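You operate a simulated robot arm through the tools that you are given. There is no shell and no other tool. Be economical: measure what you need, move in short steps, check, and stop when the job is done.

The job below is to be done with a simulated two-armed robot. You get a single attempt, and the scene is never put back.

TASK
Pick up the steel waste can with one hand, pass it to the other hand and put it on the right end of the white table top.

The check looks at the end state, three seconds after you hand in, the way a careful person would. Anything else that was tipped, shoved, dropped, spilled or broken makes it a failure.

THE ROBOT
Two 7-joint arms with three-finger grippers on one trunk, on a base that drives. Base frame: it is fixed to the floor where the robot stands at the start and does not move with it; the origin is under the middle of the robot, x ahead of it, y to its left, z up; the surface under the hand at the start is at about z = 0.945. Units: m, rad, N and s.
The left shoulder is at the start at [0.03, 0.154, 1.038], the right one opposite. With the tool pointing down near the work surface each hand reaches from about 0.1 to 0.58 m from the robot's upright axis, wherever it stands, measured 20 degrees to its own side. Places, roughly: right end of the white table top [0.6, -0.7, 1]. Payload 2.69 kg a hand.
Tool frame (each hand has its own): the origin (TCP) lies between the finger pads and is the grasp point; the fingertips stand 0.029 m ahead of it; z points along the fingers, y is the line along which they close. The gripper opens to 0.12 m. The gripper's body begins 0.078 m behind the TCP.
Orientation is told as [roll, pitch, yaw] about the base's x, y, z axes, in that order, counted from this pose: with the fingers straight down and closing along the base's y, the tool's x points along the base's -x, its y along +y and its z along -z.

THE INTERFACE
- The arms move only by the tool step_arm. It takes "left_steps", "right_steps" or both (then of equal length, played together; a hand with none holds still); each is a list of rows, each a list of 6 numbers: the shift along the tool's x, y, z in m, then the turn, a rotation vector about the tool's x, y, z in rad. In form: [[tx, ty, tz, wx, wy, wz], ...]. A call has 1 to 10 rows; each row shifts and turns the commanded pose from where the row before left it, along the tool's axes as they then stand. "left_fingers" and "right_fingers" are, for a hand that has rows, the finger opening in m, from 0 to 0.12, set as the call begins (left out, the last holds). Rows are played at 5 a second. More than 0.05 m and 0.15 rad between two rows, or a gripper value outside its range, and nothing of the call is played. A pose out of reach is approached as far as the arm can. The call stops where the force on the tool passes 40 N (or 10 N more than at its start, if that is more) or the arm is blocked; 0.2 s more then pass. The fingers move at their own pace and stop on an object; they squeeze with about 26 N. The grip force told is the motor's: it shows also when the fingers shut on nothing. Time passes only in rows, and 0.2 s behind the last, so rows that do not move let the fingers close. The reply holds the time, the measured pose of the TCP, the force on the tool along the base axes, the opening and the grip force, in the units named above and with some noise, with the torque about the TCP (base axes, N m) and any sound that the robot's microphone picked up.
- Cameras (640 x 400 px; columns grow to the right, rows downward): "scene" is now at [0.1228, -0.045, 1.2344]; the picture's right is [-0.48, -0.87, 0.00], its down [-0.11, 0.06, -0.99] and it looks along [0.87, -0.48, -0.13] (base axes); focal length 237 px, centre (320, 200). "left" rides on the left gripper at [0.063, 0, -0.104] in its tool frame; the picture's right is [0.00, 1.00, 0.00], its down [-0.83, 0.00, -0.56] and it looks along [-0.56, 0.00, 0.83] (tool axes); focal length 275 px, centre (320, 200). "right" rides on the right gripper at [0.063, 0, -0.104] in its tool frame; the picture's right is [0.00, 1.00, 0.00], its down [-0.83, 0.00, -0.56] and it looks along [-0.56, 0.00, 0.83] (tool axes); focal length 275 px, centre (320, 200). There is no depth. A picture from a camera that has moved, and an enlarged one, comes with that camera's place and axes in the base frame and with its lens.
- capture(camera): a new picture of that camera. No time passes.
- move_column(by): slides the trunk up (or, below 0, down) by that many m; the arms and the scene camera ride with it, the base frame stays. It gives what a move gives, with no picture.
- drive_base(legs): drives the robot by 1 to 6 legs, each [ahead, left, turn to the left] in m, m and rad, along the robot's own axes; the way and the turn of a leg run together, so that a leg with both is an arc; at most 1.5 m and 3.142 rad a leg. The arms and the cameras ride along, it lands a little off, and it stops where it bumps. It gives what a move gives.
- head_to(pan, tilt): turns the head with the scene camera to pan (to the left, within 1.396 rad either way) and tilt (down, from -0.506 to 1.204), counted from straight ahead of the robot. It gives what a move gives.
- inspect(camera, box): a new picture of the part [left, top, right, bottom] of that camera's present view, enlarged. No time passes.
- close_job(): hands the job in; it is judged then, once.

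Work in short steps. Places have to be worked out from the pictures, the camera data and where the tool is seen: move nearer, look again, correct. Check each grasp and each placing, and mend what went wrong. You have 120 turns and 92 pictures in all, those below and enlarged ones among them. Open the grippers and draw the arms clear of the work before you hand the job in, unless the task says otherwise; then end with one line.

The tools are called after "Emit:" by a JSON object that holds its "fn" and its "kwargs". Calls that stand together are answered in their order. step_arm: Moves the arms, as the interface text tells. Its arguments: {"type":"object","properties":{"left_steps":{"type":"array"},"left_fingers":{"type":"number"},"right_steps":{"type":"array"},"right_fingers":{"type":"number"}},"required":[]} The other tools are called the same way: move_column (by) slides the trunk up or down; drive_base (legs) drives the base; head_to (pan, tilt) turns the head that bears the scene camera; capture (camera) takes a picture; inspect (camera, box) takes an enlarged picture of a part of a camera's view; close_job () hands the job in.

At the start:

```text
t: 0.0
left_eef_pos: [0.281, -0.014, 1.1316]
left_ee_rot: [0.001, -0.001, -0.001]
left_force: [0.1, 0.0, 0.7]
left_wrist_torque: [-0.01, 0.0, 0.0]
left_gripper_width: 0.1198
left_gripper_force: 0.0
right_eef_pos: [0.3094, -0.3654, 1.1848]
right_ee_rot: [0.001, 0.001, 0.0]
right_force: [0.2, -0.5, -0.5]
right_wrist_torque: [0.01, -0.01, 0.03]
right_gripper_width: 0.1201
right_gripper_force: 0.1
trunk travel left (down, up): [-0.401, 0.037]
robot x, y, heading: [0.0018, 0.0022, -0.0]
head pan, tilt: [-0.506, 0.127]
```

scene: 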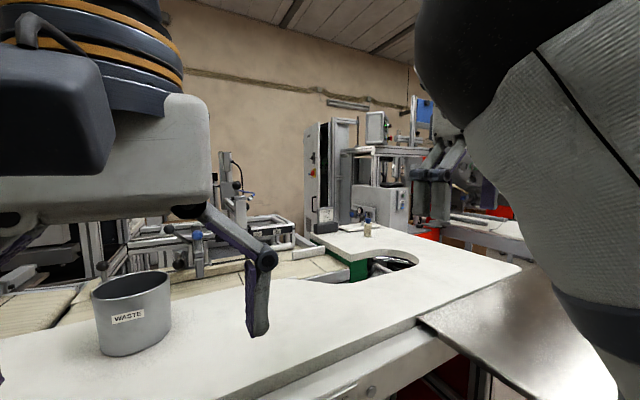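
right: 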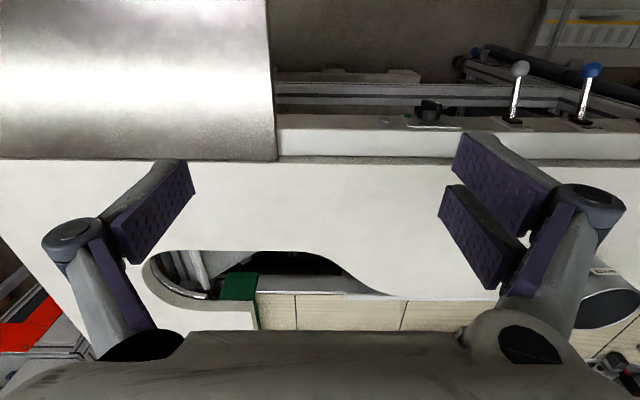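
left: 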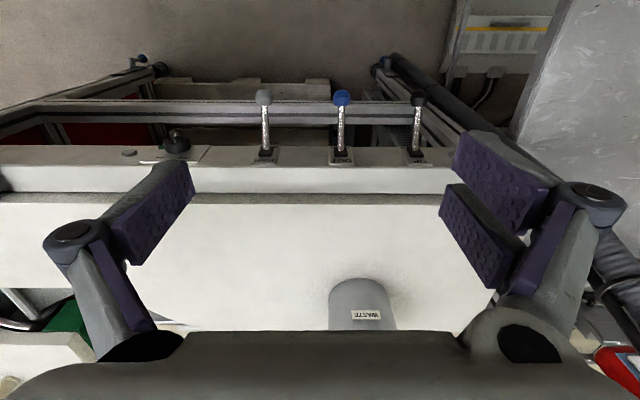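

The waste can seems to be near (0.58, 0.05), about 0.1 m tall. I'll turn the head to look straight at it and judge its shape.

Emit:
{"fn": "head_to", "kwargs": {"pan": 0.1, "tilt": 0.5}}

Emit:
{"fn": "capture", "kwargs": {"camera": "scene"}}

Emit:
{"fn": "inspect", "kwargs": {"camera": "left", "box": [240, 180, 480, 330]}}

```text
t: 1.0
left_eef_pos: [0.2816, -0.0132, 1.1325]
left_ee_rot: [0.0, 0.0, 0.001]
left_force: [-0.2, -0.7, -0.4]
left_wrist_torque: [0.02, -0.01, -0.01]
left_gripper_width: 0.1197
left_gripper_force: 0.1
right_eef_pos: [0.3075, -0.3652, 1.1839]
right_ee_rot: [-0.001, 0.0, 0.0]
right_force: [0.0, -0.7, -0.1]
right_wrist_torque: [0.02, -0.01, 0.0]
right_gripper_width: 0.12
right_gripper_force: 0.0
trunk travel left (down, up): [-0.401, 0.037]
robot x, y, heading: [-0.0007, -0.0002, -0.001]
head pan, tilt: [0.099, 0.499]
```

```text
88 pictures are left
camera scene: at [0.1324, 0.0087, 1.2], right [0.1, -1.0, 0.0], down [-0.48, -0.05, -0.88], along [0.87, 0.09, -0.48], focal length 237 px, centre (320, 200)
```

scene: 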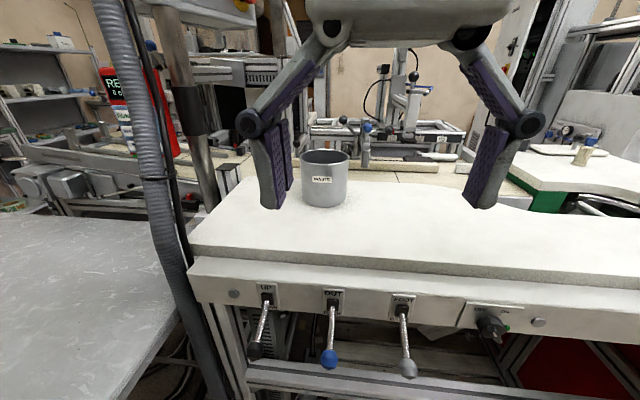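

```text
2.67 times, centred on (360, 255) of left
camera zoom: at [0.2164, -0.013, 1.2354], right [0.0, 1.0, 0.0], down [0.83, 0.0, 0.56], along [0.56, 0.0, -0.83], focal length 734 px, centre (213, 53)
```

zoom: 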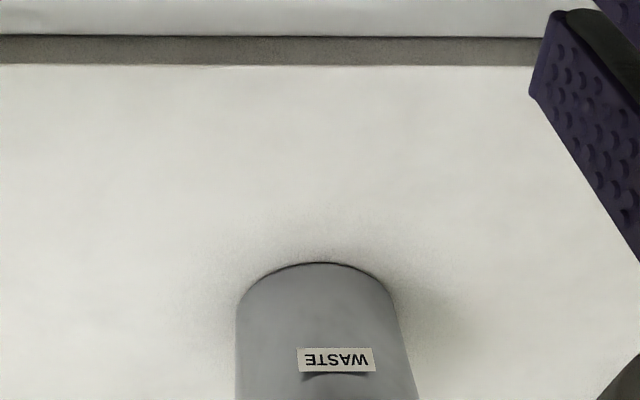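

The can is a cylinder about 0.105 m wide at the rim, centred near (0.61, 0.05), which is a bit out of reach. I'll look down at the robot's front to see how far it can drive up.

Emit:
{"fn": "head_to", "kwargs": {"pan": 0.0, "tilt": 1.2}}

Emit:
{"fn": "capture", "kwargs": {"camera": "scene"}}

```text
t: 2.1
left_eef_pos: [0.2811, -0.0144, 1.1304]
left_ee_rot: [-0.002, 0.002, 0.002]
left_force: [0.2, 0.0, -0.2]
left_wrist_torque: [-0.04, -0.01, -0.01]
left_gripper_width: 0.1199
left_gripper_force: 0.2
right_eef_pos: [0.3078, -0.3663, 1.1826]
right_ee_rot: [0.0, 0.001, 0.0]
right_force: [0.3, -0.1, -0.5]
right_wrist_torque: [-0.01, -0.02, 0.02]
right_gripper_width: 0.1199
right_gripper_force: 0.0
trunk travel left (down, up): [-0.401, 0.037]
robot x, y, heading: [0.001, 0.0019, -0.004]
head pan, tilt: [0.0, 1.201]
```

```text
86 pictures are left
camera scene: at [0.1322, 0.0084, 1.1986], right [0.09, -1.0, 0.0], down [-0.49, -0.05, -0.87], along [0.87, 0.08, -0.49], focal length 237 px, centre (320, 200)
```

scene: 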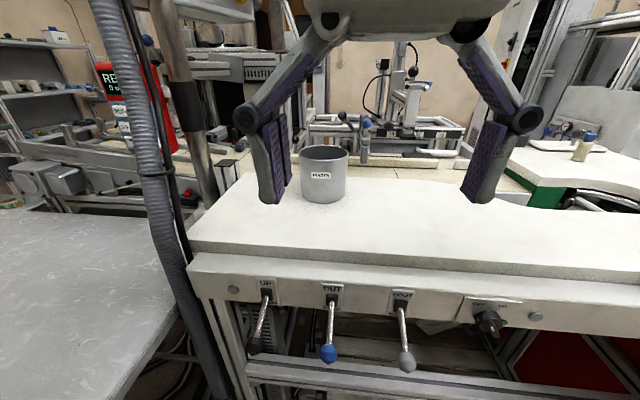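

That picture seems to predate the head move, so I'll take it again.

Emit:
{"fn": "capture", "kwargs": {"camera": "scene"}}

```text
85 pictures are left
camera scene: at [0.1322, 0.0084, 1.1986], right [0.09, -1.0, 0.0], down [-0.49, -0.05, -0.87], along [0.87, 0.08, -0.49], focal length 237 px, centre (320, 200)
```

scene: 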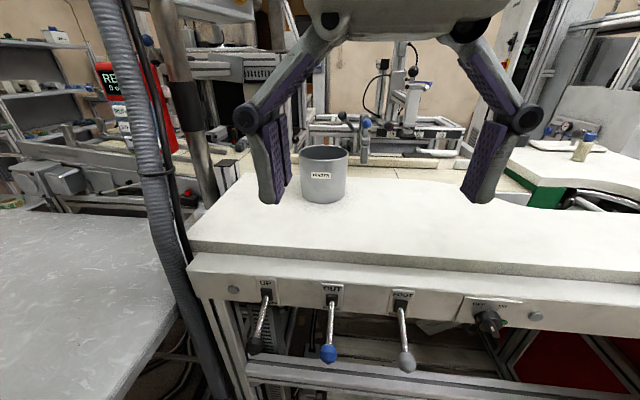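

The reported head angle (0, 1.2) doesn't match the camera axes, which still show 0.09 and 0.5. I'll send the head command again and re-check.

Emit:
{"fn": "head_to", "kwargs": {"pan": 0.0, "tilt": 1.0}}

```text
t: 2.8
left_eef_pos: [0.2811, -0.0135, 1.131]
left_ee_rot: [0.0, 0.001, 0.0]
left_force: [-0.8, -0.1, 0.1]
left_wrist_torque: [0.0, -0.01, 0.03]
left_gripper_width: 0.1199
left_gripper_force: 0.1
right_eef_pos: [0.3081, -0.3657, 1.1837]
right_ee_rot: [-0.001, 0.001, -0.001]
right_force: [-0.1, 0.3, 0.3]
right_wrist_torque: [0.02, -0.01, 0.01]
right_gripper_width: 0.12
right_gripper_force: 0.2
trunk travel left (down, up): [-0.401, 0.037]
robot x, y, heading: [0.0031, 0.0021, -0.003]
head pan, tilt: [0.0, 1.0]
```

Emit:
{"fn": "capture", "kwargs": {"camera": "scene"}}

```text
84 pictures are left
camera scene: at [0.1323, 0.0082, 1.1988], right [0.09, -1.0, 0.0], down [-0.49, -0.05, -0.87], along [0.87, 0.08, -0.49], focal length 237 px, centre (320, 200)
```

scene: 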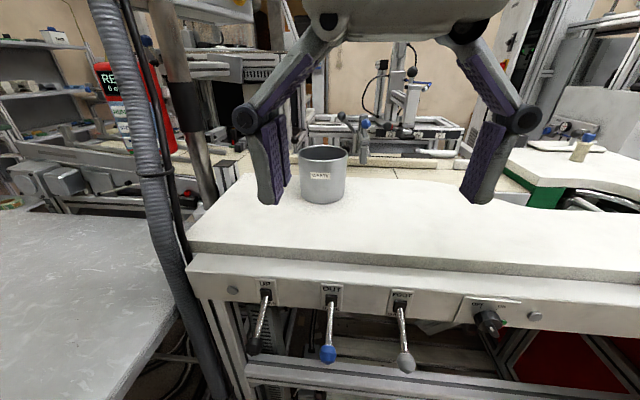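

The head stays put although its readback says otherwise, so I'll trust only the camera axes from here. This view is usable. The floor zone under the table looks open, so I'll drive ahead a little to bring the can into the left hand's reach.

Emit:
{"fn": "drive_base", "kwargs": {"legs": [[0.07, 0.0, 0.0]]}}

```text
t: 3.8
left_eef_pos: [0.3522, -0.0131, 1.1313]
left_ee_rot: [-0.002, 0.001, -0.002]
left_force: [0.1, 0.6, -0.4]
left_wrist_torque: [-0.04, 0.05, -0.01]
left_gripper_width: 0.1199
left_gripper_force: 0.0
right_eef_pos: [0.3798, -0.365, 1.1844]
right_ee_rot: [-0.001, 0.0, 0.0]
right_force: [0.0, -0.7, 0.0]
right_wrist_torque: [-0.02, 0.06, 0.02]
right_gripper_width: 0.1201
right_gripper_force: 0.0
trunk travel left (down, up): [-0.401, 0.037]
robot x, y, heading: [0.0743, 0.0004, -0.004]
head pan, tilt: [0.0, 1.0]
```

Drive worked. I'll turn the left hand 90° about its own axis so that its fingers close along x, with its camera on the +y side.

Emit:
{"fn": "step_arm", "kwargs": {"left_steps": [[0, 0, 0, 0, 0, 0.15], [0, 0, 0, 0, 0, 0.15], [0, 0, 0, 0, 0, 0.15], [0, 0, 0, 0, 0, 0.15], [0, 0, 0, 0, 0, 0.15], [0, 0, 0, 0, 0, 0.15], [0, 0, 0, 0, 0, 0.15], [0, 0, 0, 0, 0, 0.15], [0, 0, 0, 0, 0, 0.15], [0, 0, 0, 0, 0, 0.15]], "left_fingers": 0.12}}

```text
t: 6.0
left_eef_pos: [0.3506, -0.0139, 1.131]
left_ee_rot: [0.0, 0.0, -1.501]
left_force: [0.5, 0.1, -0.1]
left_wrist_torque: [-0.02, -0.01, 0.02]
left_gripper_width: 0.1201
left_gripper_force: 0.0
right_eef_pos: [0.3795, -0.365, 1.1842]
right_ee_rot: [0.0, 0.0, -0.001]
right_force: [0.0, 0.2, 0.0]
right_wrist_torque: [0.0, -0.01, 0.03]
right_gripper_width: 0.1202
right_gripper_force: 0.1
trunk travel left (down, up): [-0.401, 0.037]
robot x, y, heading: [0.0713, 0.0015, -0.001]
head pan, tilt: [0.0, 1.0]
```

Rotation fine. Now I'll move partway toward the can, slightly higher, and look with both cameras.

Emit:
{"fn": "step_arm", "kwargs": {"left_steps": [[0.0, 0, -0.02, 0, 0, 0.07], [0.03, 0.04, -0.02, 0, 0, 0], [0.03, 0.04, 0, 0, 0, 0], [0.03, 0.04, 0, 0, 0, 0], [0.0, 0.04, 0, 0, 0, 0]]}}

Emit:
{"fn": "capture", "kwargs": {"camera": "left"}}

Emit:
{"fn": "capture", "kwargs": {"camera": "scene"}}

```text
refused: row 2 steps farther than a row can; nothing moved
```

```text
83 pictures are left
camera left: at [0.3465, 0.0497, 1.235], right [1.0, 0.07, 0.0], down [0.06, -0.83, 0.56], along [0.04, -0.55, -0.83], focal length 275 px, centre (320, 200)
```

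left: 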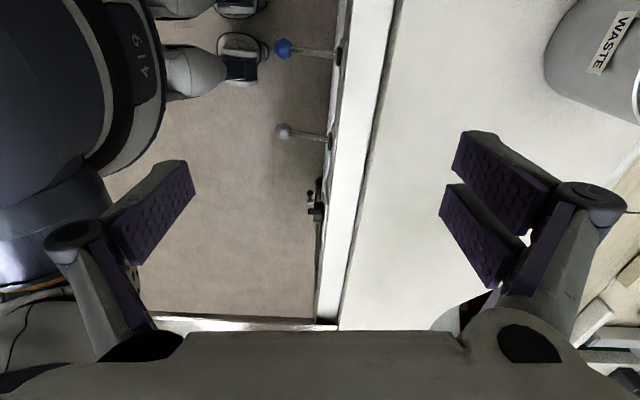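

```text
82 pictures are left
camera scene: at [0.203, 0.007, 1.199], right [0.08, -1.0, 0.0], down [-0.49, -0.04, -0.87], along [0.87, 0.07, -0.49], focal length 237 px, centre (320, 200)
```

scene: 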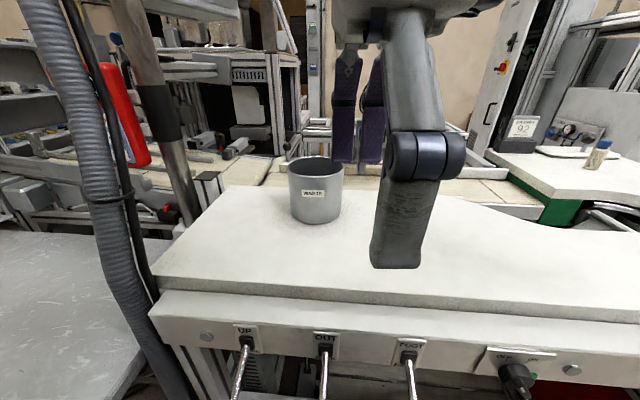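

The can reads about 0.10 m wide at the rim, with its centre near (0.61, 0.045) and its top at z≈1.045. I'll move the left hand toward it in smaller rows.

Emit:
{"fn": "step_arm", "kwargs": {"left_steps": [[0.0, 0, -0.025, 0, 0, 0.07], [0.02, 0.035, -0.02, 0, 0, 0], [0.02, 0.035, -0.01, 0, 0, 0], [0.02, 0.035, 0, 0, 0, 0], [0.0, 0.045, 0, 0, 0, 0], [0.0, 0.045, 0, 0, 0, 0]]}}

```text
t: 7.4
left_eef_pos: [0.4668, 0.0452, 1.1875]
left_ee_rot: [0.0, 0.001, -1.569]
left_force: [0.5, 0.3, 0.9]
left_wrist_torque: [0.0, 0.04, 0.0]
left_gripper_width: 0.12
left_gripper_force: 0.0
left hand out of reach, approached as far as the arm can: row 5, 6
right_eef_pos: [0.3783, -0.3658, 1.1839]
right_ee_rot: [-0.001, -0.001, 0.0]
right_force: [0.7, 1.1, 0.4]
right_wrist_torque: [-0.02, 0.02, -0.02]
right_gripper_width: 0.1198
right_gripper_force: 0.0
trunk travel left (down, up): [-0.401, 0.037]
robot x, y, heading: [0.0701, 0.0015, -0.003]
head pan, tilt: [0.0, 1.0]
```

The left arm is near full stretch at this height. The trunk has over 0.1 m of clearance to the lever tips, so I'll drive 0.08 m further.

Emit:
{"fn": "drive_base", "kwargs": {"legs": [[0.08, 0.0, 0.0]]}}

Emit:
{"fn": "step_arm", "kwargs": {"left_steps": [[0, 0, 0, 0, 0, 0]]}}

Emit:
{"fn": "capture", "kwargs": {"camera": "left"}}

Emit:
{"fn": "capture", "kwargs": {"camera": "scene"}}

```text
t: 8.5
left_eef_pos: [0.5443, 0.0451, 1.1873]
left_ee_rot: [0.0, 0.0, -1.568]
left_force: [1.5, 0.1, -0.2]
left_wrist_torque: [0.0, 0.04, 0.02]
left_gripper_width: 0.1198
left_gripper_force: 0.1
right_eef_pos: [0.4557, -0.366, 1.1843]
right_ee_rot: [0.0, 0.0, 0.001]
right_force: [-1.6, -0.3, 0.8]
right_wrist_torque: [0.03, 0.05, 0.03]
right_gripper_width: 0.1199
right_gripper_force: 0.1
trunk travel left (down, up): [-0.401, 0.037]
robot x, y, heading: [0.1468, 0.0006, 0.002]
head pan, tilt: [0.0, 1.0]
```

```text
t: 8.9
left_eef_pos: [0.5433, 0.0456, 1.1874]
left_ee_rot: [-0.001, 0.0, -1.57]
left_force: [0.2, -0.1, -0.7]
left_wrist_torque: [0.0, -0.02, 0.0]
left_gripper_width: 0.1202
left_gripper_force: 0.1
right_eef_pos: [0.4561, -0.366, 1.1836]
right_ee_rot: [0.0, 0.001, -0.001]
right_force: [-0.2, 0.6, 1.0]
right_wrist_torque: [0.0, 0.0, 0.01]
right_gripper_width: 0.1201
right_gripper_force: 0.0
trunk travel left (down, up): [-0.401, 0.037]
robot x, y, heading: [0.1495, 0.001, -0.001]
head pan, tilt: [0.0, 1.0]
```

```text
81 pictures are left
camera left: at [0.5429, 0.1091, 1.2916], right [1.0, 0.0, 0.0], down [0.0, -0.83, 0.56], along [0.0, -0.56, -0.83], focal length 275 px, centre (320, 200)
```

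left: 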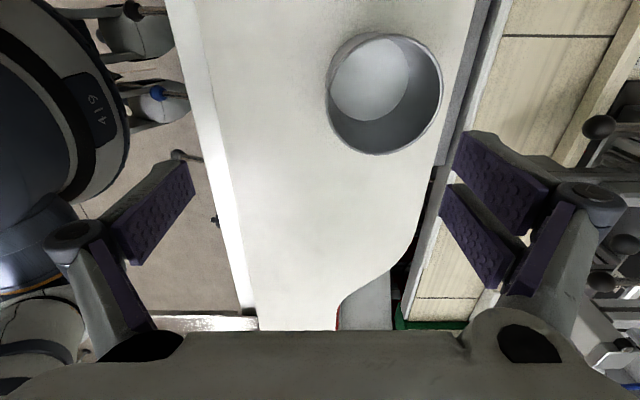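

```text
80 pictures are left
camera scene: at [0.2599, -0.0002, 1.1589], right [0.0, -1.0, 0.0], down [-0.84, 0.0, -0.54], along [0.54, 0.0, -0.84], focal length 237 px, centre (320, 200)
```

scene: 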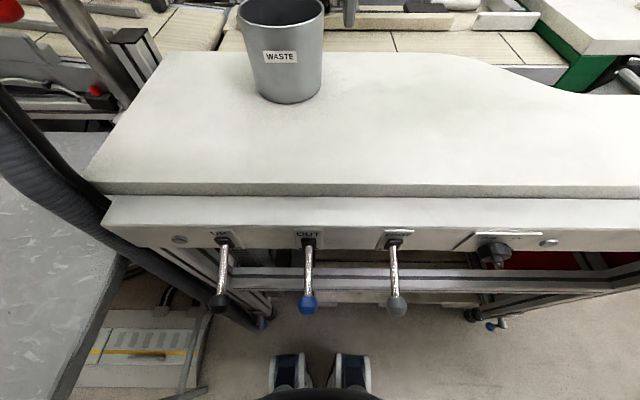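

The left camera puts the rim centre at about (0.600, 0.05) with a diameter near 0.10 m. I'll move above it, lower partway, and check.

Emit:
{"fn": "step_arm", "kwargs": {"left_steps": [[0.002, 0.03, 0.0, 0, 0, 0], [0.003, 0.028, 0.02, 0, 0, 0], [0, 0, 0.02, 0, 0, 0], [0, 0, 0.02, 0, 0, 0]]}}

Emit:
{"fn": "capture", "kwargs": {"camera": "left"}}

Emit:
{"fn": "capture", "kwargs": {"camera": "scene"}}

```text
t: 9.9
left_eef_pos: [0.5719, 0.048, 1.127]
left_ee_rot: [-0.001, 0.0, -1.568]
left_force: [-0.2, 0.4, -0.6]
left_wrist_torque: [-0.02, 0.03, 0.0]
left_gripper_width: 0.12
left_gripper_force: 0.0
left hand out of reach, approached as far as the arm can: row 1
right_eef_pos: [0.4577, -0.3659, 1.1836]
right_ee_rot: [-0.001, 0.0, 0.001]
right_force: [0.9, -0.1, -0.7]
right_wrist_torque: [-0.01, -0.01, 0.02]
right_gripper_width: 0.12
right_gripper_force: 0.0
trunk travel left (down, up): [-0.401, 0.037]
robot x, y, heading: [0.15, 0.0012, -0.0]
head pan, tilt: [0.0, 1.0]
```

```text
79 pictures are left
camera left: at [0.5713, 0.1117, 1.2311], right [1.0, 0.0, 0.0], down [0.0, -0.83, 0.56], along [0.0, -0.56, -0.83], focal length 275 px, centre (320, 200)
```

left: 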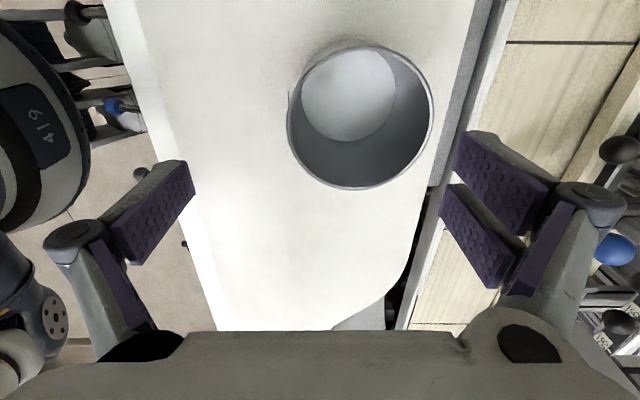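

```text
78 pictures are left
camera scene: at [0.2604, -0.0002, 1.1587], right [0.0, -1.0, 0.0], down [-0.84, 0.0, -0.54], along [0.54, 0.0, -0.84], focal length 237 px, centre (320, 200)
```

scene: 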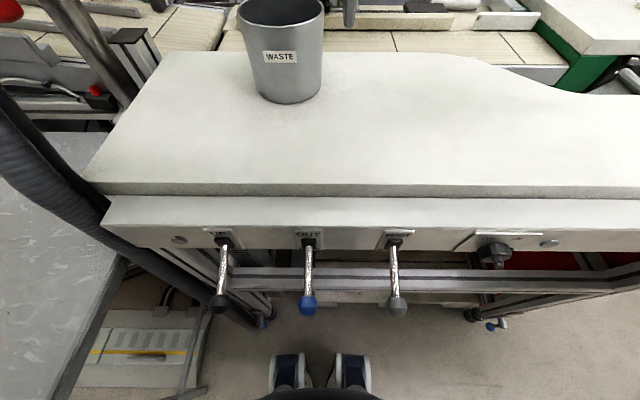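

The rim centre is now near (0.599, 0.054), top z≈1.047. I'll centre the hand and check before descending.

Emit:
{"fn": "step_arm", "kwargs": {"left_steps": [[0.003, 0.014, 0.0, 0, 0, 0], [0.003, 0.013, 0.01, 0, 0, 0], [0, 0, 0.01, 0, 0, 0]]}}

Emit:
{"fn": "capture", "kwargs": {"camera": "left"}}

```text
t: 10.7
left_eef_pos: [0.5993, 0.0554, 1.1068]
left_ee_rot: [0.003, -0.001, -1.57]
left_force: [-0.3, 0.7, 0.2]
left_wrist_torque: [-0.01, 0.0, 0.0]
left_gripper_width: 0.12
left_gripper_force: 0.0
right_eef_pos: [0.4571, -0.3647, 1.1834]
right_ee_rot: [0.0, 0.0, 0.0]
right_force: [0.4, -0.6, 0.4]
right_wrist_torque: [-0.03, 0.02, -0.01]
right_gripper_width: 0.12
right_gripper_force: 0.1
trunk travel left (down, up): [-0.401, 0.037]
robot x, y, heading: [0.1471, 0.0005, -0.004]
head pan, tilt: [0.0, 1.0]
```

```text
77 pictures are left
camera left: at [0.5974, 0.1184, 1.2105], right [1.0, 0.0, 0.0], down [0.0, -0.83, 0.56], along [0.0, -0.56, -0.83], focal length 275 px, centre (320, 200)
```

left: 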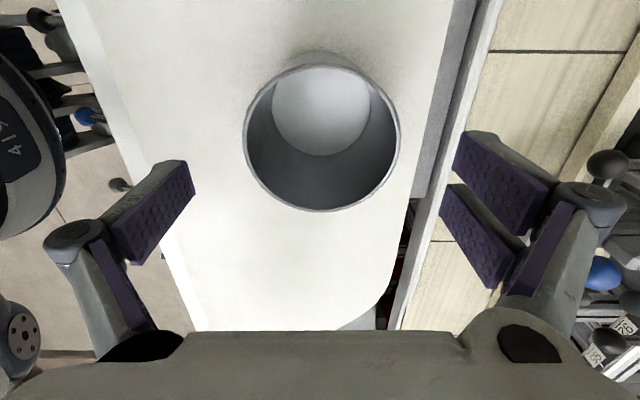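

The can is centred between the fingers in x and matches in y. I'll descend to TCP z≈1.03.

Emit:
{"fn": "step_arm", "kwargs": {"left_steps": [[0, 0, 0.02, 0, 0, 0], [0, 0, 0.02, 0, 0, 0], [0, 0, 0.02, 0, 0, 0], [0, 0, 0.017, 0, 0, 0]]}}

Emit:
{"fn": "capture", "kwargs": {"camera": "left"}}

Emit:
{"fn": "capture", "kwargs": {"camera": "scene"}}

```text
t: 11.7
left_eef_pos: [0.5989, 0.0537, 1.0281]
left_ee_rot: [0.0, -0.001, -1.569]
left_force: [-0.8, 0.3, 0.2]
left_wrist_torque: [0.02, 0.0, 0.01]
left_gripper_width: 0.1198
left_gripper_force: 0.1
right_eef_pos: [0.4567, -0.365, 1.1845]
right_ee_rot: [-0.001, 0.0, 0.001]
right_force: [-0.4, -0.6, -0.7]
right_wrist_torque: [0.02, 0.07, 0.02]
right_gripper_width: 0.12
right_gripper_force: 0.0
trunk travel left (down, up): [-0.401, 0.037]
robot x, y, heading: [0.1525, -0.0002, -0.001]
head pan, tilt: [0.0, 1.0]
```

```text
76 pictures are left
camera left: at [0.5974, 0.1177, 1.1324], right [1.0, 0.0, 0.0], down [0.0, -0.83, 0.56], along [0.0, -0.56, -0.83], focal length 275 px, centre (320, 200)
```

left: 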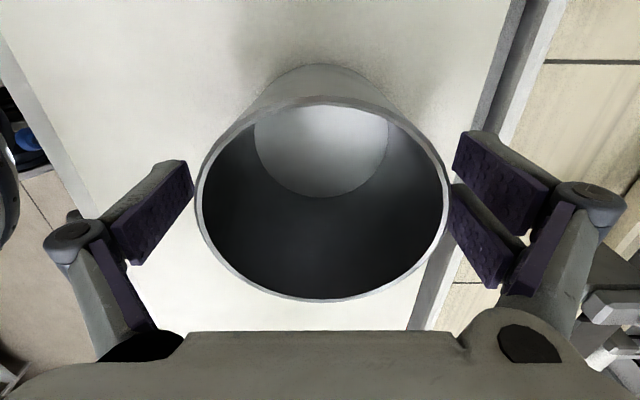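

```text
75 pictures are left
camera scene: at [0.2601, -0.0002, 1.1588], right [0.0, -1.0, 0.0], down [-0.84, 0.0, -0.54], along [0.54, 0.0, -0.84], focal length 237 px, centre (320, 200)
```

scene: 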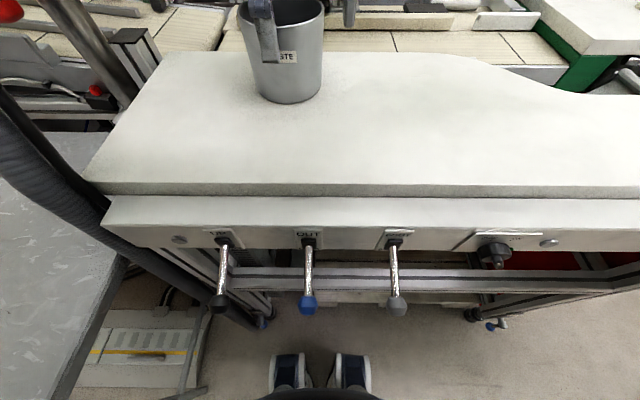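

The two cameras disagree a little on y, so I'll zoom in on the finger against the can.

Emit:
{"fn": "inspect", "kwargs": {"camera": "scene", "box": [200, 0, 380, 112]}}

```text
3.56 times, centred on (290, 56) of scene
camera zoom: at [0.2601, -0.0002, 1.1588], right [0.0, -1.0, 0.0], down [-0.84, 0.0, -0.54], along [0.54, 0.0, -0.84], focal length 842 px, centre (427, 712)
```

zoom: 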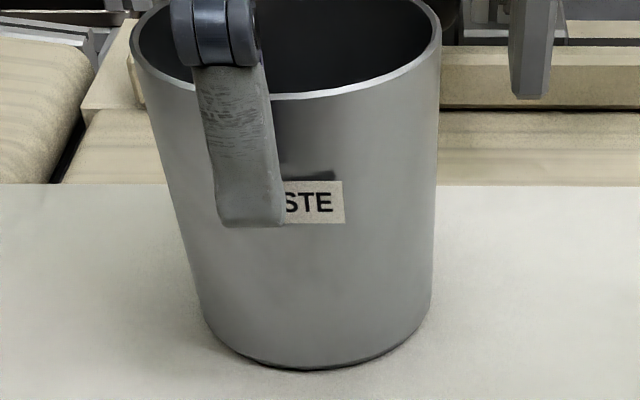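

After correcting for perspective, all cues agree: the can axis is at y≈0.0465 and the rim at z≈1.044. I'll shift the hand 7 mm toward −y and close the fingers.

Emit:
{"fn": "step_arm", "kwargs": {"left_steps": [[-0.007, 0, 0, 0, 0, 0], [0, 0, 0, 0, 0, 0]]}}

Emit:
{"fn": "step_arm", "kwargs": {"left_steps": [[0, 0, 0, 0, 0, 0], [0, 0, 0, 0, 0, 0], [0, 0, 0, 0, 0, 0], [0, 0, 0, 0, 0, 0]], "left_fingers": 0.06}}

Emit:
{"fn": "capture", "kwargs": {"camera": "left"}}

```text
t: 12.3
left_eef_pos: [0.5986, 0.0476, 1.0283]
left_ee_rot: [0.0, -0.003, -1.57]
left_force: [0.6, 0.1, -0.4]
left_wrist_torque: [0.03, -0.01, 0.0]
left_gripper_width: 0.1199
left_gripper_force: 0.1
right_eef_pos: [0.4565, -0.3661, 1.1841]
right_ee_rot: [-0.001, 0.0, 0.0]
right_force: [-0.2, 0.0, 0.0]
right_wrist_torque: [0.01, 0.01, -0.01]
right_gripper_width: 0.1199
right_gripper_force: 0.1
trunk travel left (down, up): [-0.401, 0.037]
robot x, y, heading: [0.148, -0.0003, -0.003]
head pan, tilt: [0.0, 1.0]
```

```text
t: 13.3
left_eef_pos: [0.5985, 0.0474, 1.0296]
left_ee_rot: [0.002, -0.001, -1.569]
left_force: [2.9, -0.7, 8.6]
left_wrist_torque: [-0.07, 0.15, 0.03]
left_gripper_width: 0.0991
left_gripper_force: 26.1
right_eef_pos: [0.4563, -0.3643, 1.1851]
right_ee_rot: [0.001, 0.0, 0.001]
right_force: [-0.2, 0.3, 0.6]
right_wrist_torque: [0.06, -0.02, 0.02]
right_gripper_width: 0.1199
right_gripper_force: 0.1
trunk travel left (down, up): [-0.401, 0.037]
robot x, y, heading: [0.1507, -0.0, 0.0]
head pan, tilt: [0.0, 1.0]
```

```text
73 pictures are left
camera left: at [0.5972, 0.1105, 1.1334], right [1.0, 0.0, 0.0], down [0.0, -0.83, 0.56], along [0.0, -0.56, -0.83], focal length 275 px, centre (320, 200)
```

left: 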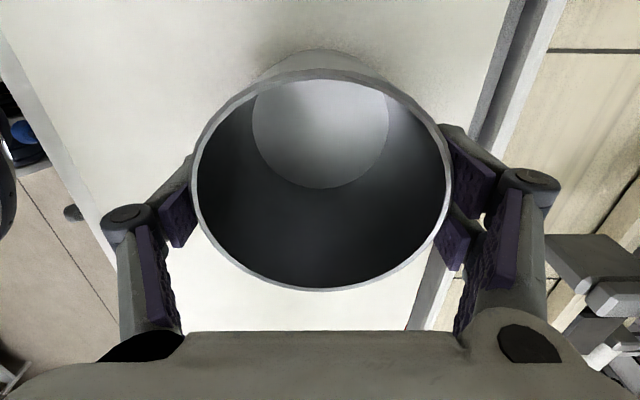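

Gripped at 0.099 m with 26 N. I'll lift gently and check.

Emit:
{"fn": "step_arm", "kwargs": {"left_steps": [[0, 0, -0.01, 0, 0, 0], [0, 0, -0.015, 0, 0, 0], [0, 0, -0.02, 0, 0, 0], [0, 0, 0, 0, 0, 0]]}}

Emit:
{"fn": "capture", "kwargs": {"camera": "scene"}}

```text
t: 14.3
left_eef_pos: [0.5986, 0.0471, 1.0724]
left_ee_rot: [-0.001, 0.0, -1.568]
left_force: [0.4, -0.3, -3.2]
left_wrist_torque: [-0.01, -0.02, 0.03]
left_gripper_width: 0.099
left_gripper_force: 26.4
right_eef_pos: [0.4565, -0.3661, 1.1842]
right_ee_rot: [0.002, 0.0, -0.001]
right_force: [0.0, 0.4, 0.2]
right_wrist_torque: [-0.01, 0.03, 0.0]
right_gripper_width: 0.1199
right_gripper_force: 0.1
trunk travel left (down, up): [-0.401, 0.037]
robot x, y, heading: [0.1479, -0.0057, 0.006]
head pan, tilt: [0.0, 1.0]
```

```text
72 pictures are left
camera scene: at [0.2602, -0.0001, 1.1588], right [0.0, -1.0, 0.0], down [-0.84, 0.0, -0.54], along [0.54, 0.0, -0.84], focal length 237 px, centre (320, 200)
```

scene: 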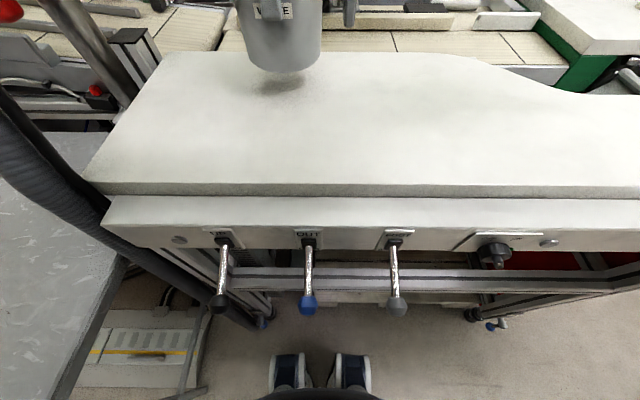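

The can is held firmly and upright (about 3 N). I'll bring it back and up for the handover while the right hand starts its 90° yaw.

Emit:
{"fn": "step_arm", "kwargs": {"left_steps": [[0, 0, -0.04, 0, 0, 0], [0, -0.01, -0.03, 0, 0, 0], [0, -0.03, -0.03, 0, 0, 0], [0, -0.03, 0, 0, 0, 0], [0, -0.03, 0, 0, 0, 0], [0, 0, 0, 0, 0, 0], [0, 0, 0, 0, 0, 0], [0, 0, 0, 0, 0, 0], [0, 0, 0, 0, 0, 0], [0, 0, 0, 0, 0, 0]], "right_steps": [[0, 0, 0, 0, 0, 0.15], [0, 0, 0, 0, 0, 0.15], [0, 0, 0, 0, 0, 0.15], [0, 0, 0, 0, 0, 0.15], [0, 0, 0, 0, 0, 0.15], [0, 0, 0, 0, 0, 0.15], [0, 0, 0, 0, 0, 0.15], [0, 0, 0, 0, 0, 0.15], [0, 0, 0, 0, 0, 0.15], [0, 0, 0, 0, 0, 0.15]]}}

Emit:
{"fn": "head_to", "kwargs": {"pan": -0.1, "tilt": 0.3}}

```text
t: 16.5
left_eef_pos: [0.5, 0.0464, 1.1735]
left_ee_rot: [0.001, 0.0, -1.57]
left_force: [0.0, -0.2, -3.3]
left_wrist_torque: [-0.01, -0.01, -0.01]
left_gripper_width: 0.0988
left_gripper_force: 25.7
right_eef_pos: [0.4557, -0.3655, 1.1859]
right_ee_rot: [-0.001, 0.001, -1.504]
right_force: [0.1, -0.1, 1.0]
right_wrist_torque: [0.01, 0.02, -0.02]
right_gripper_width: 0.1201
right_gripper_force: 0.1
trunk travel left (down, up): [-0.401, 0.037]
robot x, y, heading: [0.1482, 0.0006, 0.002]
head pan, tilt: [0.0, 1.0]
```

```text
t: 17.5
left_eef_pos: [0.4999, 0.0454, 1.1726]
left_ee_rot: [-0.001, 0.0, -1.57]
left_force: [0.0, -0.3, -2.6]
left_wrist_torque: [0.02, -0.01, 0.01]
left_gripper_width: 0.0988
left_gripper_force: 25.4
right_eef_pos: [0.4576, -0.3658, 1.1849]
right_ee_rot: [0.001, 0.0, -1.498]
right_force: [-0.2, -1.4, -0.2]
right_wrist_torque: [-0.01, 0.01, 0.0]
right_gripper_width: 0.1201
right_gripper_force: 0.1
trunk travel left (down, up): [-0.401, 0.037]
robot x, y, heading: [0.1509, 0.0002, -0.002]
head pan, tilt: [-0.099, 0.3]
```

Both as commanded. Next I'll finish the right yaw and tip the right hand about 60° so that it points toward +y and downward.

Emit:
{"fn": "step_arm", "kwargs": {"right_steps": [[0, 0, 0, 0, 0, 0.07], [0, 0, 0, 0, 0.15, 0], [0, 0, 0, 0, 0.15, 0], [0, 0, 0, 0, 0.15, 0], [0, 0, 0, 0, 0.15, 0], [0, 0, 0, 0, 0.15, 0], [0, 0, 0, 0, 0.15, 0], [0, 0, 0, 0, 0.147, 0]], "right_fingers": 0.12}}

Emit:
{"fn": "capture", "kwargs": {"camera": "scene"}}

Emit:
{"fn": "capture", "kwargs": {"camera": "right"}}

```text
t: 19.3
left_eef_pos: [0.5009, 0.0454, 1.1729]
left_ee_rot: [0.0, 0.0, -1.568]
left_force: [0.2, -0.6, -4.2]
left_wrist_torque: [0.03, 0.01, -0.01]
left_gripper_width: 0.099
left_gripper_force: 26.0
right_eef_pos: [0.4891, -0.3591, 1.076]
right_ee_rot: [0.0, 1.049, -1.569]
right_force: [-1.3, 0.4, 0.3]
right_wrist_torque: [0.0, 0.02, 0.04]
right_gripper_width: 0.1198
right_gripper_force: 0.2
right hand out of reach, approached as far as the arm can: row 2, 3, 4, 5, 6, 7, 8
trunk travel left (down, up): [-0.401, 0.037]
robot x, y, heading: [0.1519, 0.0006, -0.002]
head pan, tilt: [-0.099, 0.3]
```

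```text
71 pictures are left
camera scene: at [0.2835, -0.0101, 1.2183], right [-0.1, -0.99, 0.0], down [-0.29, 0.03, -0.96], along [0.95, -0.09, -0.3], focal length 237 px, centre (320, 200)
```

scene: 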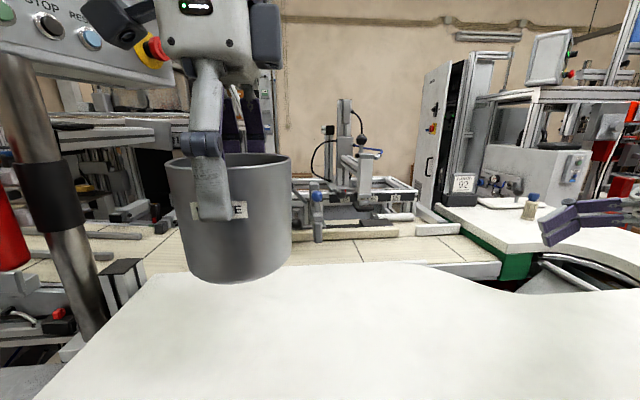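

```text
70 pictures are left
camera right: at [0.49, -0.4173, 1.1844], right [1.0, 0.0, 0.0], down [0.0, -0.9, -0.44], along [0.0, 0.44, -0.9], focal length 275 px, centre (320, 200)
```

right: 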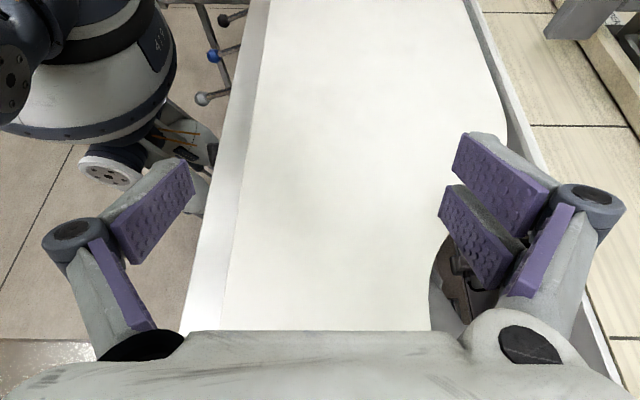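

The right hand has the wanted orientation and sagged to z≈1.076 because of reach limits. I'll bring it inward and up to the pre-grasp point, 0.16 m back from the can along its approach line.

Emit:
{"fn": "step_arm", "kwargs": {"right_steps": [[0.0306, 0.0014, 0.0208, 0, 0, 0], [0.0306, 0.0014, 0.0208, 0, 0, 0], [0.0306, 0.0014, 0.0208, 0, 0, 0], [0.0306, 0.0014, 0.0208, 0, 0, 0], [0.0306, 0.0014, 0.0208, 0, 0, 0], [0.0306, 0.0014, 0.0208, 0, 0, 0], [0.0306, 0.0014, 0.0208, 0, 0, 0], [0.0306, 0.0014, 0.0208, 0, 0, 0]]}}

Emit:
{"fn": "capture", "kwargs": {"camera": "scene"}}

Emit:
{"fn": "capture", "kwargs": {"camera": "right"}}

```text
t: 21.1
left_eef_pos: [0.4991, 0.0467, 1.1738]
left_ee_rot: [-0.001, 0.0, -1.568]
left_force: [0.6, 1.2, -3.3]
left_wrist_torque: [0.0, -0.02, 0.03]
left_gripper_width: 0.0989
left_gripper_force: 26.0
right_eef_pos: [0.5579, -0.0935, 1.1582]
right_ee_rot: [-0.003, 1.044, -1.574]
right_force: [0.7, 0.2, -0.4]
right_wrist_torque: [-0.03, -0.02, -0.05]
right_gripper_width: 0.1198
right_gripper_force: 0.0
right hand out of reach, approached as far as the arm can: row 1, 2, 3, 4, 5, 6, 7, 8
trunk travel left (down, up): [-0.401, 0.037]
robot x, y, heading: [0.1499, -0.0009, 0.001]
head pan, tilt: [-0.099, 0.3]
```

```text
69 pictures are left
camera scene: at [0.2833, -0.0089, 1.2183], right [-0.1, -1.0, 0.0], down [-0.29, 0.03, -0.96], along [0.95, -0.1, -0.3], focal length 237 px, centre (320, 200)
```

scene: 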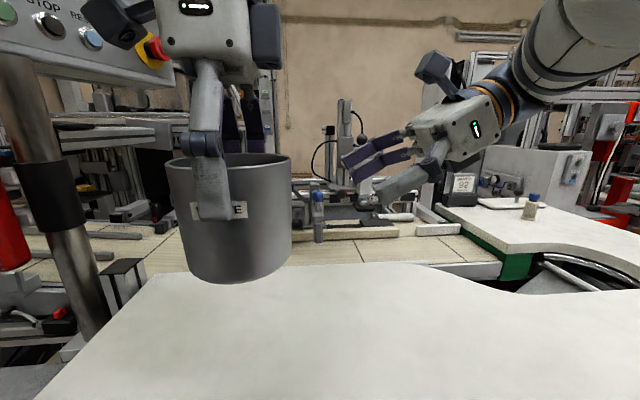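

```text
68 pictures are left
camera right: at [0.5582, -0.1506, 1.2659], right [1.0, 0.0, 0.0], down [0.0, -0.9, -0.44], along [0.0, 0.44, -0.9], focal length 275 px, centre (320, 200)
```

right: 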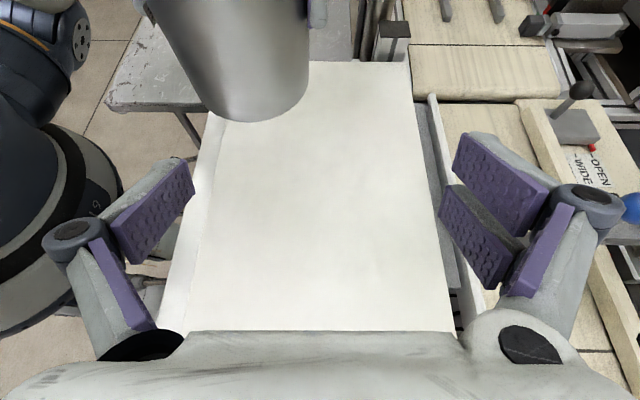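

The right arm settles at x≈0.558, z≈1.158 in this orientation. Its approach line from there meets z≈1.08 at the can's y, so I'll move the can to (0.557, 0.046, TCP z 1.127), which the left hand can reach.

Emit:
{"fn": "step_arm", "kwargs": {"left_steps": [[0, 0.0, 0.02, 0, 0, 0], [0, 0.019, 0.013, 0, 0, 0], [0, 0.019, 0.012, 0, 0, 0], [0, 0.019, 0, 0, 0, 0], [0, 0, 0, 0, 0, 0]]}}

Emit:
{"fn": "step_arm", "kwargs": {"right_steps": [[0, 0, 0.015, 0, 0, 0], [0, 0, 0.015, 0, 0, 0]]}}

Emit:
{"fn": "capture", "kwargs": {"camera": "right"}}

```text
t: 22.3
left_eef_pos: [0.5565, 0.048, 1.1288]
left_ee_rot: [0.0, 0.0, -1.569]
left_force: [-0.1, -0.6, -2.9]
left_wrist_torque: [0.01, 0.01, 0.04]
left_gripper_width: 0.099
left_gripper_force: 25.6
right_eef_pos: [0.5573, -0.0939, 1.1587]
right_ee_rot: [-0.001, 1.047, -1.568]
right_force: [-0.3, -0.4, -0.1]
right_wrist_torque: [0.04, -0.01, -0.02]
right_gripper_width: 0.1199
right_gripper_force: 0.0
trunk travel left (down, up): [-0.401, 0.037]
robot x, y, heading: [0.1475, -0.0008, -0.001]
head pan, tilt: [-0.099, 0.3]
```

```text
t: 22.9
left_eef_pos: [0.5574, 0.0468, 1.1284]
left_ee_rot: [0.001, 0.001, -1.569]
left_force: [-0.1, 0.0, -2.9]
left_wrist_torque: [-0.02, -0.03, 0.01]
left_gripper_width: 0.0989
left_gripper_force: 25.4
right_eef_pos: [0.5574, -0.0686, 1.1437]
right_ee_rot: [0.0, 1.048, -1.571]
right_force: [-0.2, 0.4, 0.0]
right_wrist_torque: [0.01, 0.03, -0.02]
right_gripper_width: 0.1199
right_gripper_force: 0.0
trunk travel left (down, up): [-0.401, 0.037]
robot x, y, heading: [0.1432, 0.0009, -0.002]
head pan, tilt: [-0.099, 0.3]
```

```text
67 pictures are left
camera right: at [0.5572, -0.1252, 1.251], right [1.0, 0.0, 0.0], down [0.0, -0.9, -0.44], along [0.0, 0.44, -0.9], focal length 275 px, centre (320, 200)
```

right: 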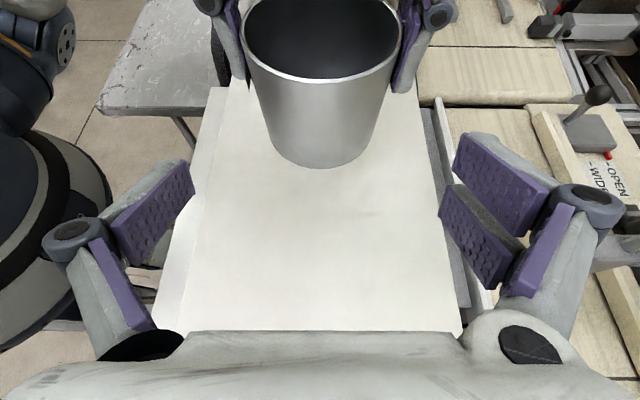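

The approach line is aligned and the right arm tracks exactly now. I'll advance 0.10 m along it and look.

Emit:
{"fn": "step_arm", "kwargs": {"right_steps": [[-0.0013, 0, 0.02, 0, 0, 0], [0, 0, 0.02, 0, 0, 0], [0, 0, 0.02, 0, 0, 0], [0, 0, 0.02, 0, 0, 0], [0, 0, 0.02, 0, 0, 0]]}}

Emit:
{"fn": "capture", "kwargs": {"camera": "right"}}

Emit:
{"fn": "capture", "kwargs": {"camera": "scene"}}

```text
t: 24.1
left_eef_pos: [0.5571, 0.0484, 1.1292]
left_ee_rot: [0.0, 0.003, -1.568]
left_force: [1.7, 5.0, -5.0]
left_wrist_torque: [0.23, -0.15, -0.09]
left_gripper_width: 0.0989
left_gripper_force: 25.8
right_eef_pos: [0.5775, 0.0092, 1.0851]
right_ee_rot: [-0.004, 1.048, -1.571]
right_force: [-2.3, -4.7, 1.4]
right_wrist_torque: [0.04, 0.09, 0.35]
right_gripper_width: 0.1202
right_gripper_force: 0.1
right hand out of reach, approached as far as the arm can: row 1, 2, 3, 4, 5
trunk travel left (down, up): [-0.401, 0.037]
robot x, y, heading: [0.1489, -0.0035, -0.0]
head pan, tilt: [-0.099, 0.3]
```

```text
66 pictures are left
camera right: at [0.5784, -0.0487, 1.1932], right [1.0, 0.01, 0.0], down [0.01, -0.9, -0.44], along [0.0, 0.44, -0.9], focal length 275 px, centre (320, 200)
```

right: 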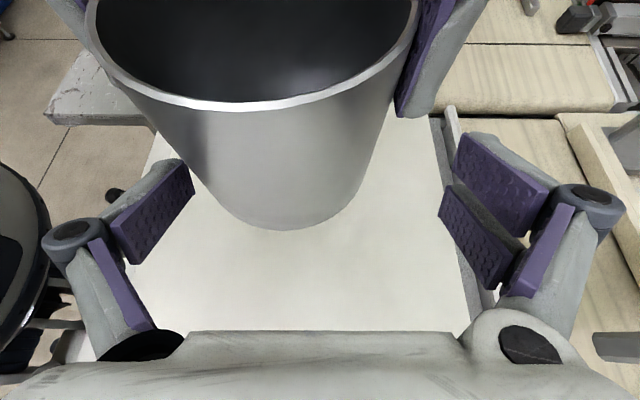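

```text
65 pictures are left
camera scene: at [0.2835, -0.0102, 1.2198], right [-0.11, -0.99, 0.0], down [-0.28, 0.03, -0.96], along [0.95, -0.11, -0.28], focal length 237 px, centre (320, 200)
```

scene: 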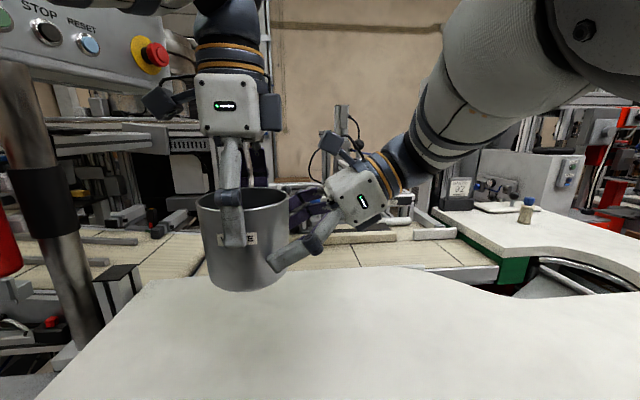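

The right arm drifted in x and its near finger touched the can lightly. Pointing straight at +y bends its wrist too far. I'll back it off, then turn both hands 30° clockwise so the right approaches from the front-right.

Emit:
{"fn": "step_arm", "kwargs": {"right_steps": [[0, 0, -0.02, 0, 0, 0], [0, 0, -0.03, 0, 0, 0], [0, 0, -0.04, 0, 0, 0], [0, 0, -0.04, 0, 0, 0]]}}

Emit:
{"fn": "capture", "kwargs": {"camera": "left"}}

```text
t: 25.1
left_eef_pos: [0.5573, 0.0468, 1.1286]
left_ee_rot: [0.0, 0.001, -1.57]
left_force: [0.2, -0.5, -2.6]
left_wrist_torque: [0.02, 0.0, 0.03]
left_gripper_width: 0.0988
left_gripper_force: 25.9
right_eef_pos: [0.581, -0.1057, 1.1531]
right_ee_rot: [0.002, 1.046, -1.569]
right_force: [0.6, -0.1, 0.6]
right_wrist_torque: [0.01, -0.02, -0.03]
right_gripper_width: 0.1201
right_gripper_force: 0.0
trunk travel left (down, up): [-0.401, 0.037]
robot x, y, heading: [0.1502, 0.0021, -0.004]
head pan, tilt: [-0.099, 0.3]
```

```text
64 pictures are left
camera left: at [0.5557, 0.1106, 1.2331], right [1.0, 0.0, 0.0], down [0.0, -0.83, 0.56], along [0.0, -0.56, -0.83], focal length 275 px, centre (320, 200)
```

left: 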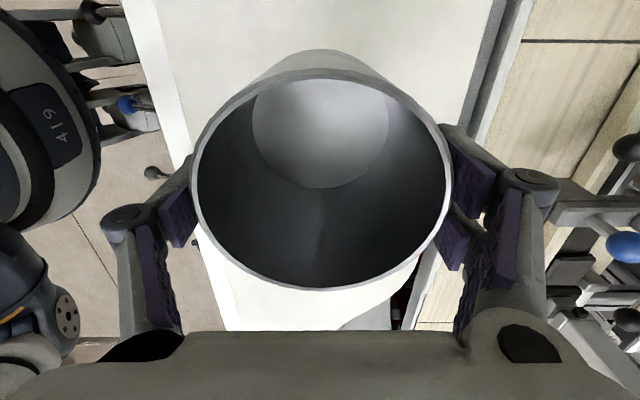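

The can sits unmoved in the left grip. Now I'll turn both hands 0.6 rad clockwise about the vertical.

Emit:
{"fn": "step_arm", "kwargs": {"left_steps": [[0, 0, 0, 0, 0, 0.15], [0, 0, 0, 0, 0, 0.15], [0, 0, 0, 0, 0, 0.15], [0, 0, 0, 0, 0, 0.15], [0, 0, 0, 0, 0, 0]], "right_steps": [[0, 0, 0, -0.129, 0, 0.075], [0, 0, 0, -0.129, 0, 0.075], [0, 0, 0, -0.129, 0, 0.075], [0, 0, 0, -0.129, 0, 0.075], [0, 0, 0, 0, 0, 0]]}}

```text
t: 26.3
left_eef_pos: [0.5567, 0.0485, 1.1284]
left_ee_rot: [-0.001, 0.0, -2.171]
left_force: [0.3, 0.1, -2.7]
left_wrist_torque: [0.0, 0.02, -0.01]
left_gripper_width: 0.0991
left_gripper_force: 26.2
right_eef_pos: [0.6271, -0.1485, 1.1505]
right_ee_rot: [-0.006, 1.047, -2.171]
right_force: [-0.2, -1.1, 0.7]
right_wrist_torque: [0.02, -0.02, 0.0]
right_gripper_width: 0.1201
right_gripper_force: 0.0
right hand out of reach, approached as far as the arm can: row 2, 3, 4
trunk travel left (down, up): [-0.401, 0.037]
robot x, y, heading: [0.1472, -0.002, -0.007]
head pan, tilt: [-0.099, 0.3]
```

That made the right arm's reach worse, so I'll look at its configuration before choosing another approach.

Emit:
{"fn": "head_to", "kwargs": {"pan": -0.5, "tilt": 0.1}}

Emit:
{"fn": "step_arm", "kwargs": {"left_steps": [[0, 0, 0, 0, 0, 0], [0, 0, 0, 0, 0, 0]]}}

Emit:
{"fn": "capture", "kwargs": {"camera": "scene"}}

```text
t: 27.2
left_eef_pos: [0.5553, 0.0464, 1.1274]
left_ee_rot: [-0.001, 0.001, -2.167]
left_force: [0.8, 0.5, -4.0]
left_wrist_torque: [0.0, 0.01, 0.0]
left_gripper_width: 0.0989
left_gripper_force: 25.9
right_eef_pos: [0.6284, -0.1468, 1.1493]
right_ee_rot: [-0.006, 1.046, -2.169]
right_force: [-0.8, 0.2, -0.6]
right_wrist_torque: [0.01, 0.01, 0.01]
right_gripper_width: 0.1201
right_gripper_force: 0.0
trunk travel left (down, up): [-0.401, 0.037]
robot x, y, heading: [0.1475, -0.0019, 0.003]
head pan, tilt: [-0.499, 0.099]
```

```text
t: 27.8
left_eef_pos: [0.5555, 0.048, 1.1295]
left_ee_rot: [-0.001, 0.001, -2.169]
left_force: [1.1, -0.5, -3.5]
left_wrist_torque: [-0.03, -0.02, 0.0]
left_gripper_width: 0.099
left_gripper_force: 26.5
right_eef_pos: [0.628, -0.1466, 1.1483]
right_ee_rot: [-0.006, 1.047, -2.171]
right_force: [-0.6, 0.1, 0.5]
right_wrist_torque: [-0.01, 0.02, 0.0]
right_gripper_width: 0.1202
right_gripper_force: 0.0
trunk travel left (down, up): [-0.401, 0.037]
robot x, y, heading: [0.1515, -0.0002, -0.001]
head pan, tilt: [-0.499, 0.099]
```

```text
63 pictures are left
camera scene: at [0.2713, -0.0442, 1.237], right [-0.48, -0.88, 0.0], down [-0.09, 0.05, -0.99], along [0.87, -0.48, -0.1], focal length 237 px, centre (320, 200)
```

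scene: 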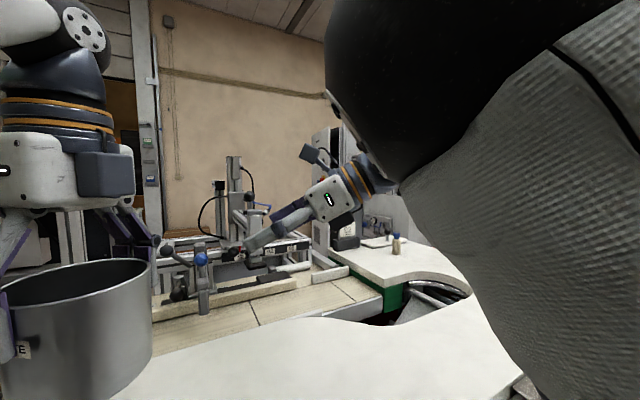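

Pointing inward with the camera on top is near a joint limit. The opposite roll, with the camera underneath and the tool about 45° down, should be more natural and still clears the left hand. I'll back the right hand off and untilt it first.

Emit:
{"fn": "step_arm", "kwargs": {"right_steps": [[-0.0139, -0.0052, -0.0241, 0, 0, 0], [-0.0139, -0.0052, -0.0241, 0, 0, 0], [-0.0139, -0.0052, -0.0241, 0, 0, 0], [0, 0, 0, 0, -0.15, 0], [0, 0, 0, 0, -0.15, 0], [0, 0, 0, 0, -0.15, 0], [0, 0, 0, 0, -0.15, 0], [0, 0, 0, 0, -0.15, 0], [0, 0, 0, 0, -0.15, 0], [0, 0, 0, 0, -0.147, 0]]}}

```text
t: 30.0
left_eef_pos: [0.5567, 0.0469, 1.1281]
left_ee_rot: [0.0, 0.001, -2.168]
left_force: [-0.2, 0.1, -3.9]
left_wrist_torque: [0.01, 0.03, 0.02]
left_gripper_width: 0.099
left_gripper_force: 25.9
right_eef_pos: [0.5704, -0.2098, 1.1496]
right_ee_rot: [-0.002, -0.003, -2.169]
right_force: [0.1, 0.2, -0.8]
right_wrist_torque: [-0.02, 0.05, -0.02]
right_gripper_width: 0.1201
right_gripper_force: 0.1
right hand out of reach, approached as far as the arm can: row 5
trunk travel left (down, up): [-0.401, 0.037]
robot x, y, heading: [0.1505, 0.0014, -0.001]
head pan, tilt: [-0.499, 0.099]
```

Untilted cleanly. Now I'll unwind the right hand's yaw.

Emit:
{"fn": "step_arm", "kwargs": {"right_steps": [[0, 0, 0, 0, 0, -0.15], [0, 0, 0, 0, 0, -0.15], [0, 0, 0, 0, 0, -0.15], [0, 0, 0, 0, 0, -0.15], [0, 0, 0, 0, 0, -0.15], [0, 0, 0, 0, 0, -0.15], [0, 0, 0, 0, 0, -0.15], [0, 0, 0, 0, 0, -0.15], [0, 0, 0, 0, 0, -0.15], [0, 0, 0, 0, 0, -0.15]]}}

Emit:
{"fn": "step_arm", "kwargs": {"right_steps": [[0, 0, 0, 0, 0, -0.15], [0, 0, 0, 0, 0, -0.15], [0, 0, 0, 0, 0, -0.15], [0, 0, 0, 0, 0, -0.15], [0.03, 0, 0, 0, 0, -0.067], [0.03, 0, 0, 0, 0, 0]]}}

```text
t: 32.2
left_eef_pos: [0.5571, 0.046, 1.1275]
left_ee_rot: [-0.001, -0.001, -2.167]
left_force: [-0.4, -0.4, -2.4]
left_wrist_torque: [-0.01, -0.04, 0.02]
left_gripper_width: 0.0991
left_gripper_force: 26.0
right_eef_pos: [0.5715, -0.2096, 1.1489]
right_ee_rot: [0.001, 0.0, -0.665]
right_force: [0.6, 0.5, -0.3]
right_wrist_torque: [-0.01, 0.04, 0.01]
right_gripper_width: 0.1199
right_gripper_force: 0.0
trunk travel left (down, up): [-0.401, 0.037]
robot x, y, heading: [0.1486, 0.0015, -0.002]
head pan, tilt: [-0.499, 0.099]
```

```text
t: 33.6
left_eef_pos: [0.557, 0.0473, 1.1276]
left_ee_rot: [-0.001, 0.0, -2.166]
left_force: [-0.3, -0.6, -3.3]
left_wrist_torque: [0.01, 0.02, 0.02]
left_gripper_width: 0.0989
left_gripper_force: 26.3
right_eef_pos: [0.5466, -0.2208, 1.1659]
right_ee_rot: [0.003, 0.004, 0.002]
right_force: [-1.0, -0.5, 0.1]
right_wrist_torque: [-0.01, -0.02, -0.01]
right_gripper_width: 0.12
right_gripper_force: 0.1
right hand out of reach, approached as far as the arm can: row 5, 6
trunk travel left (down, up): [-0.401, 0.037]
robot x, y, heading: [0.1438, -0.0002, -0.007]
head pan, tilt: [-0.499, 0.099]
```

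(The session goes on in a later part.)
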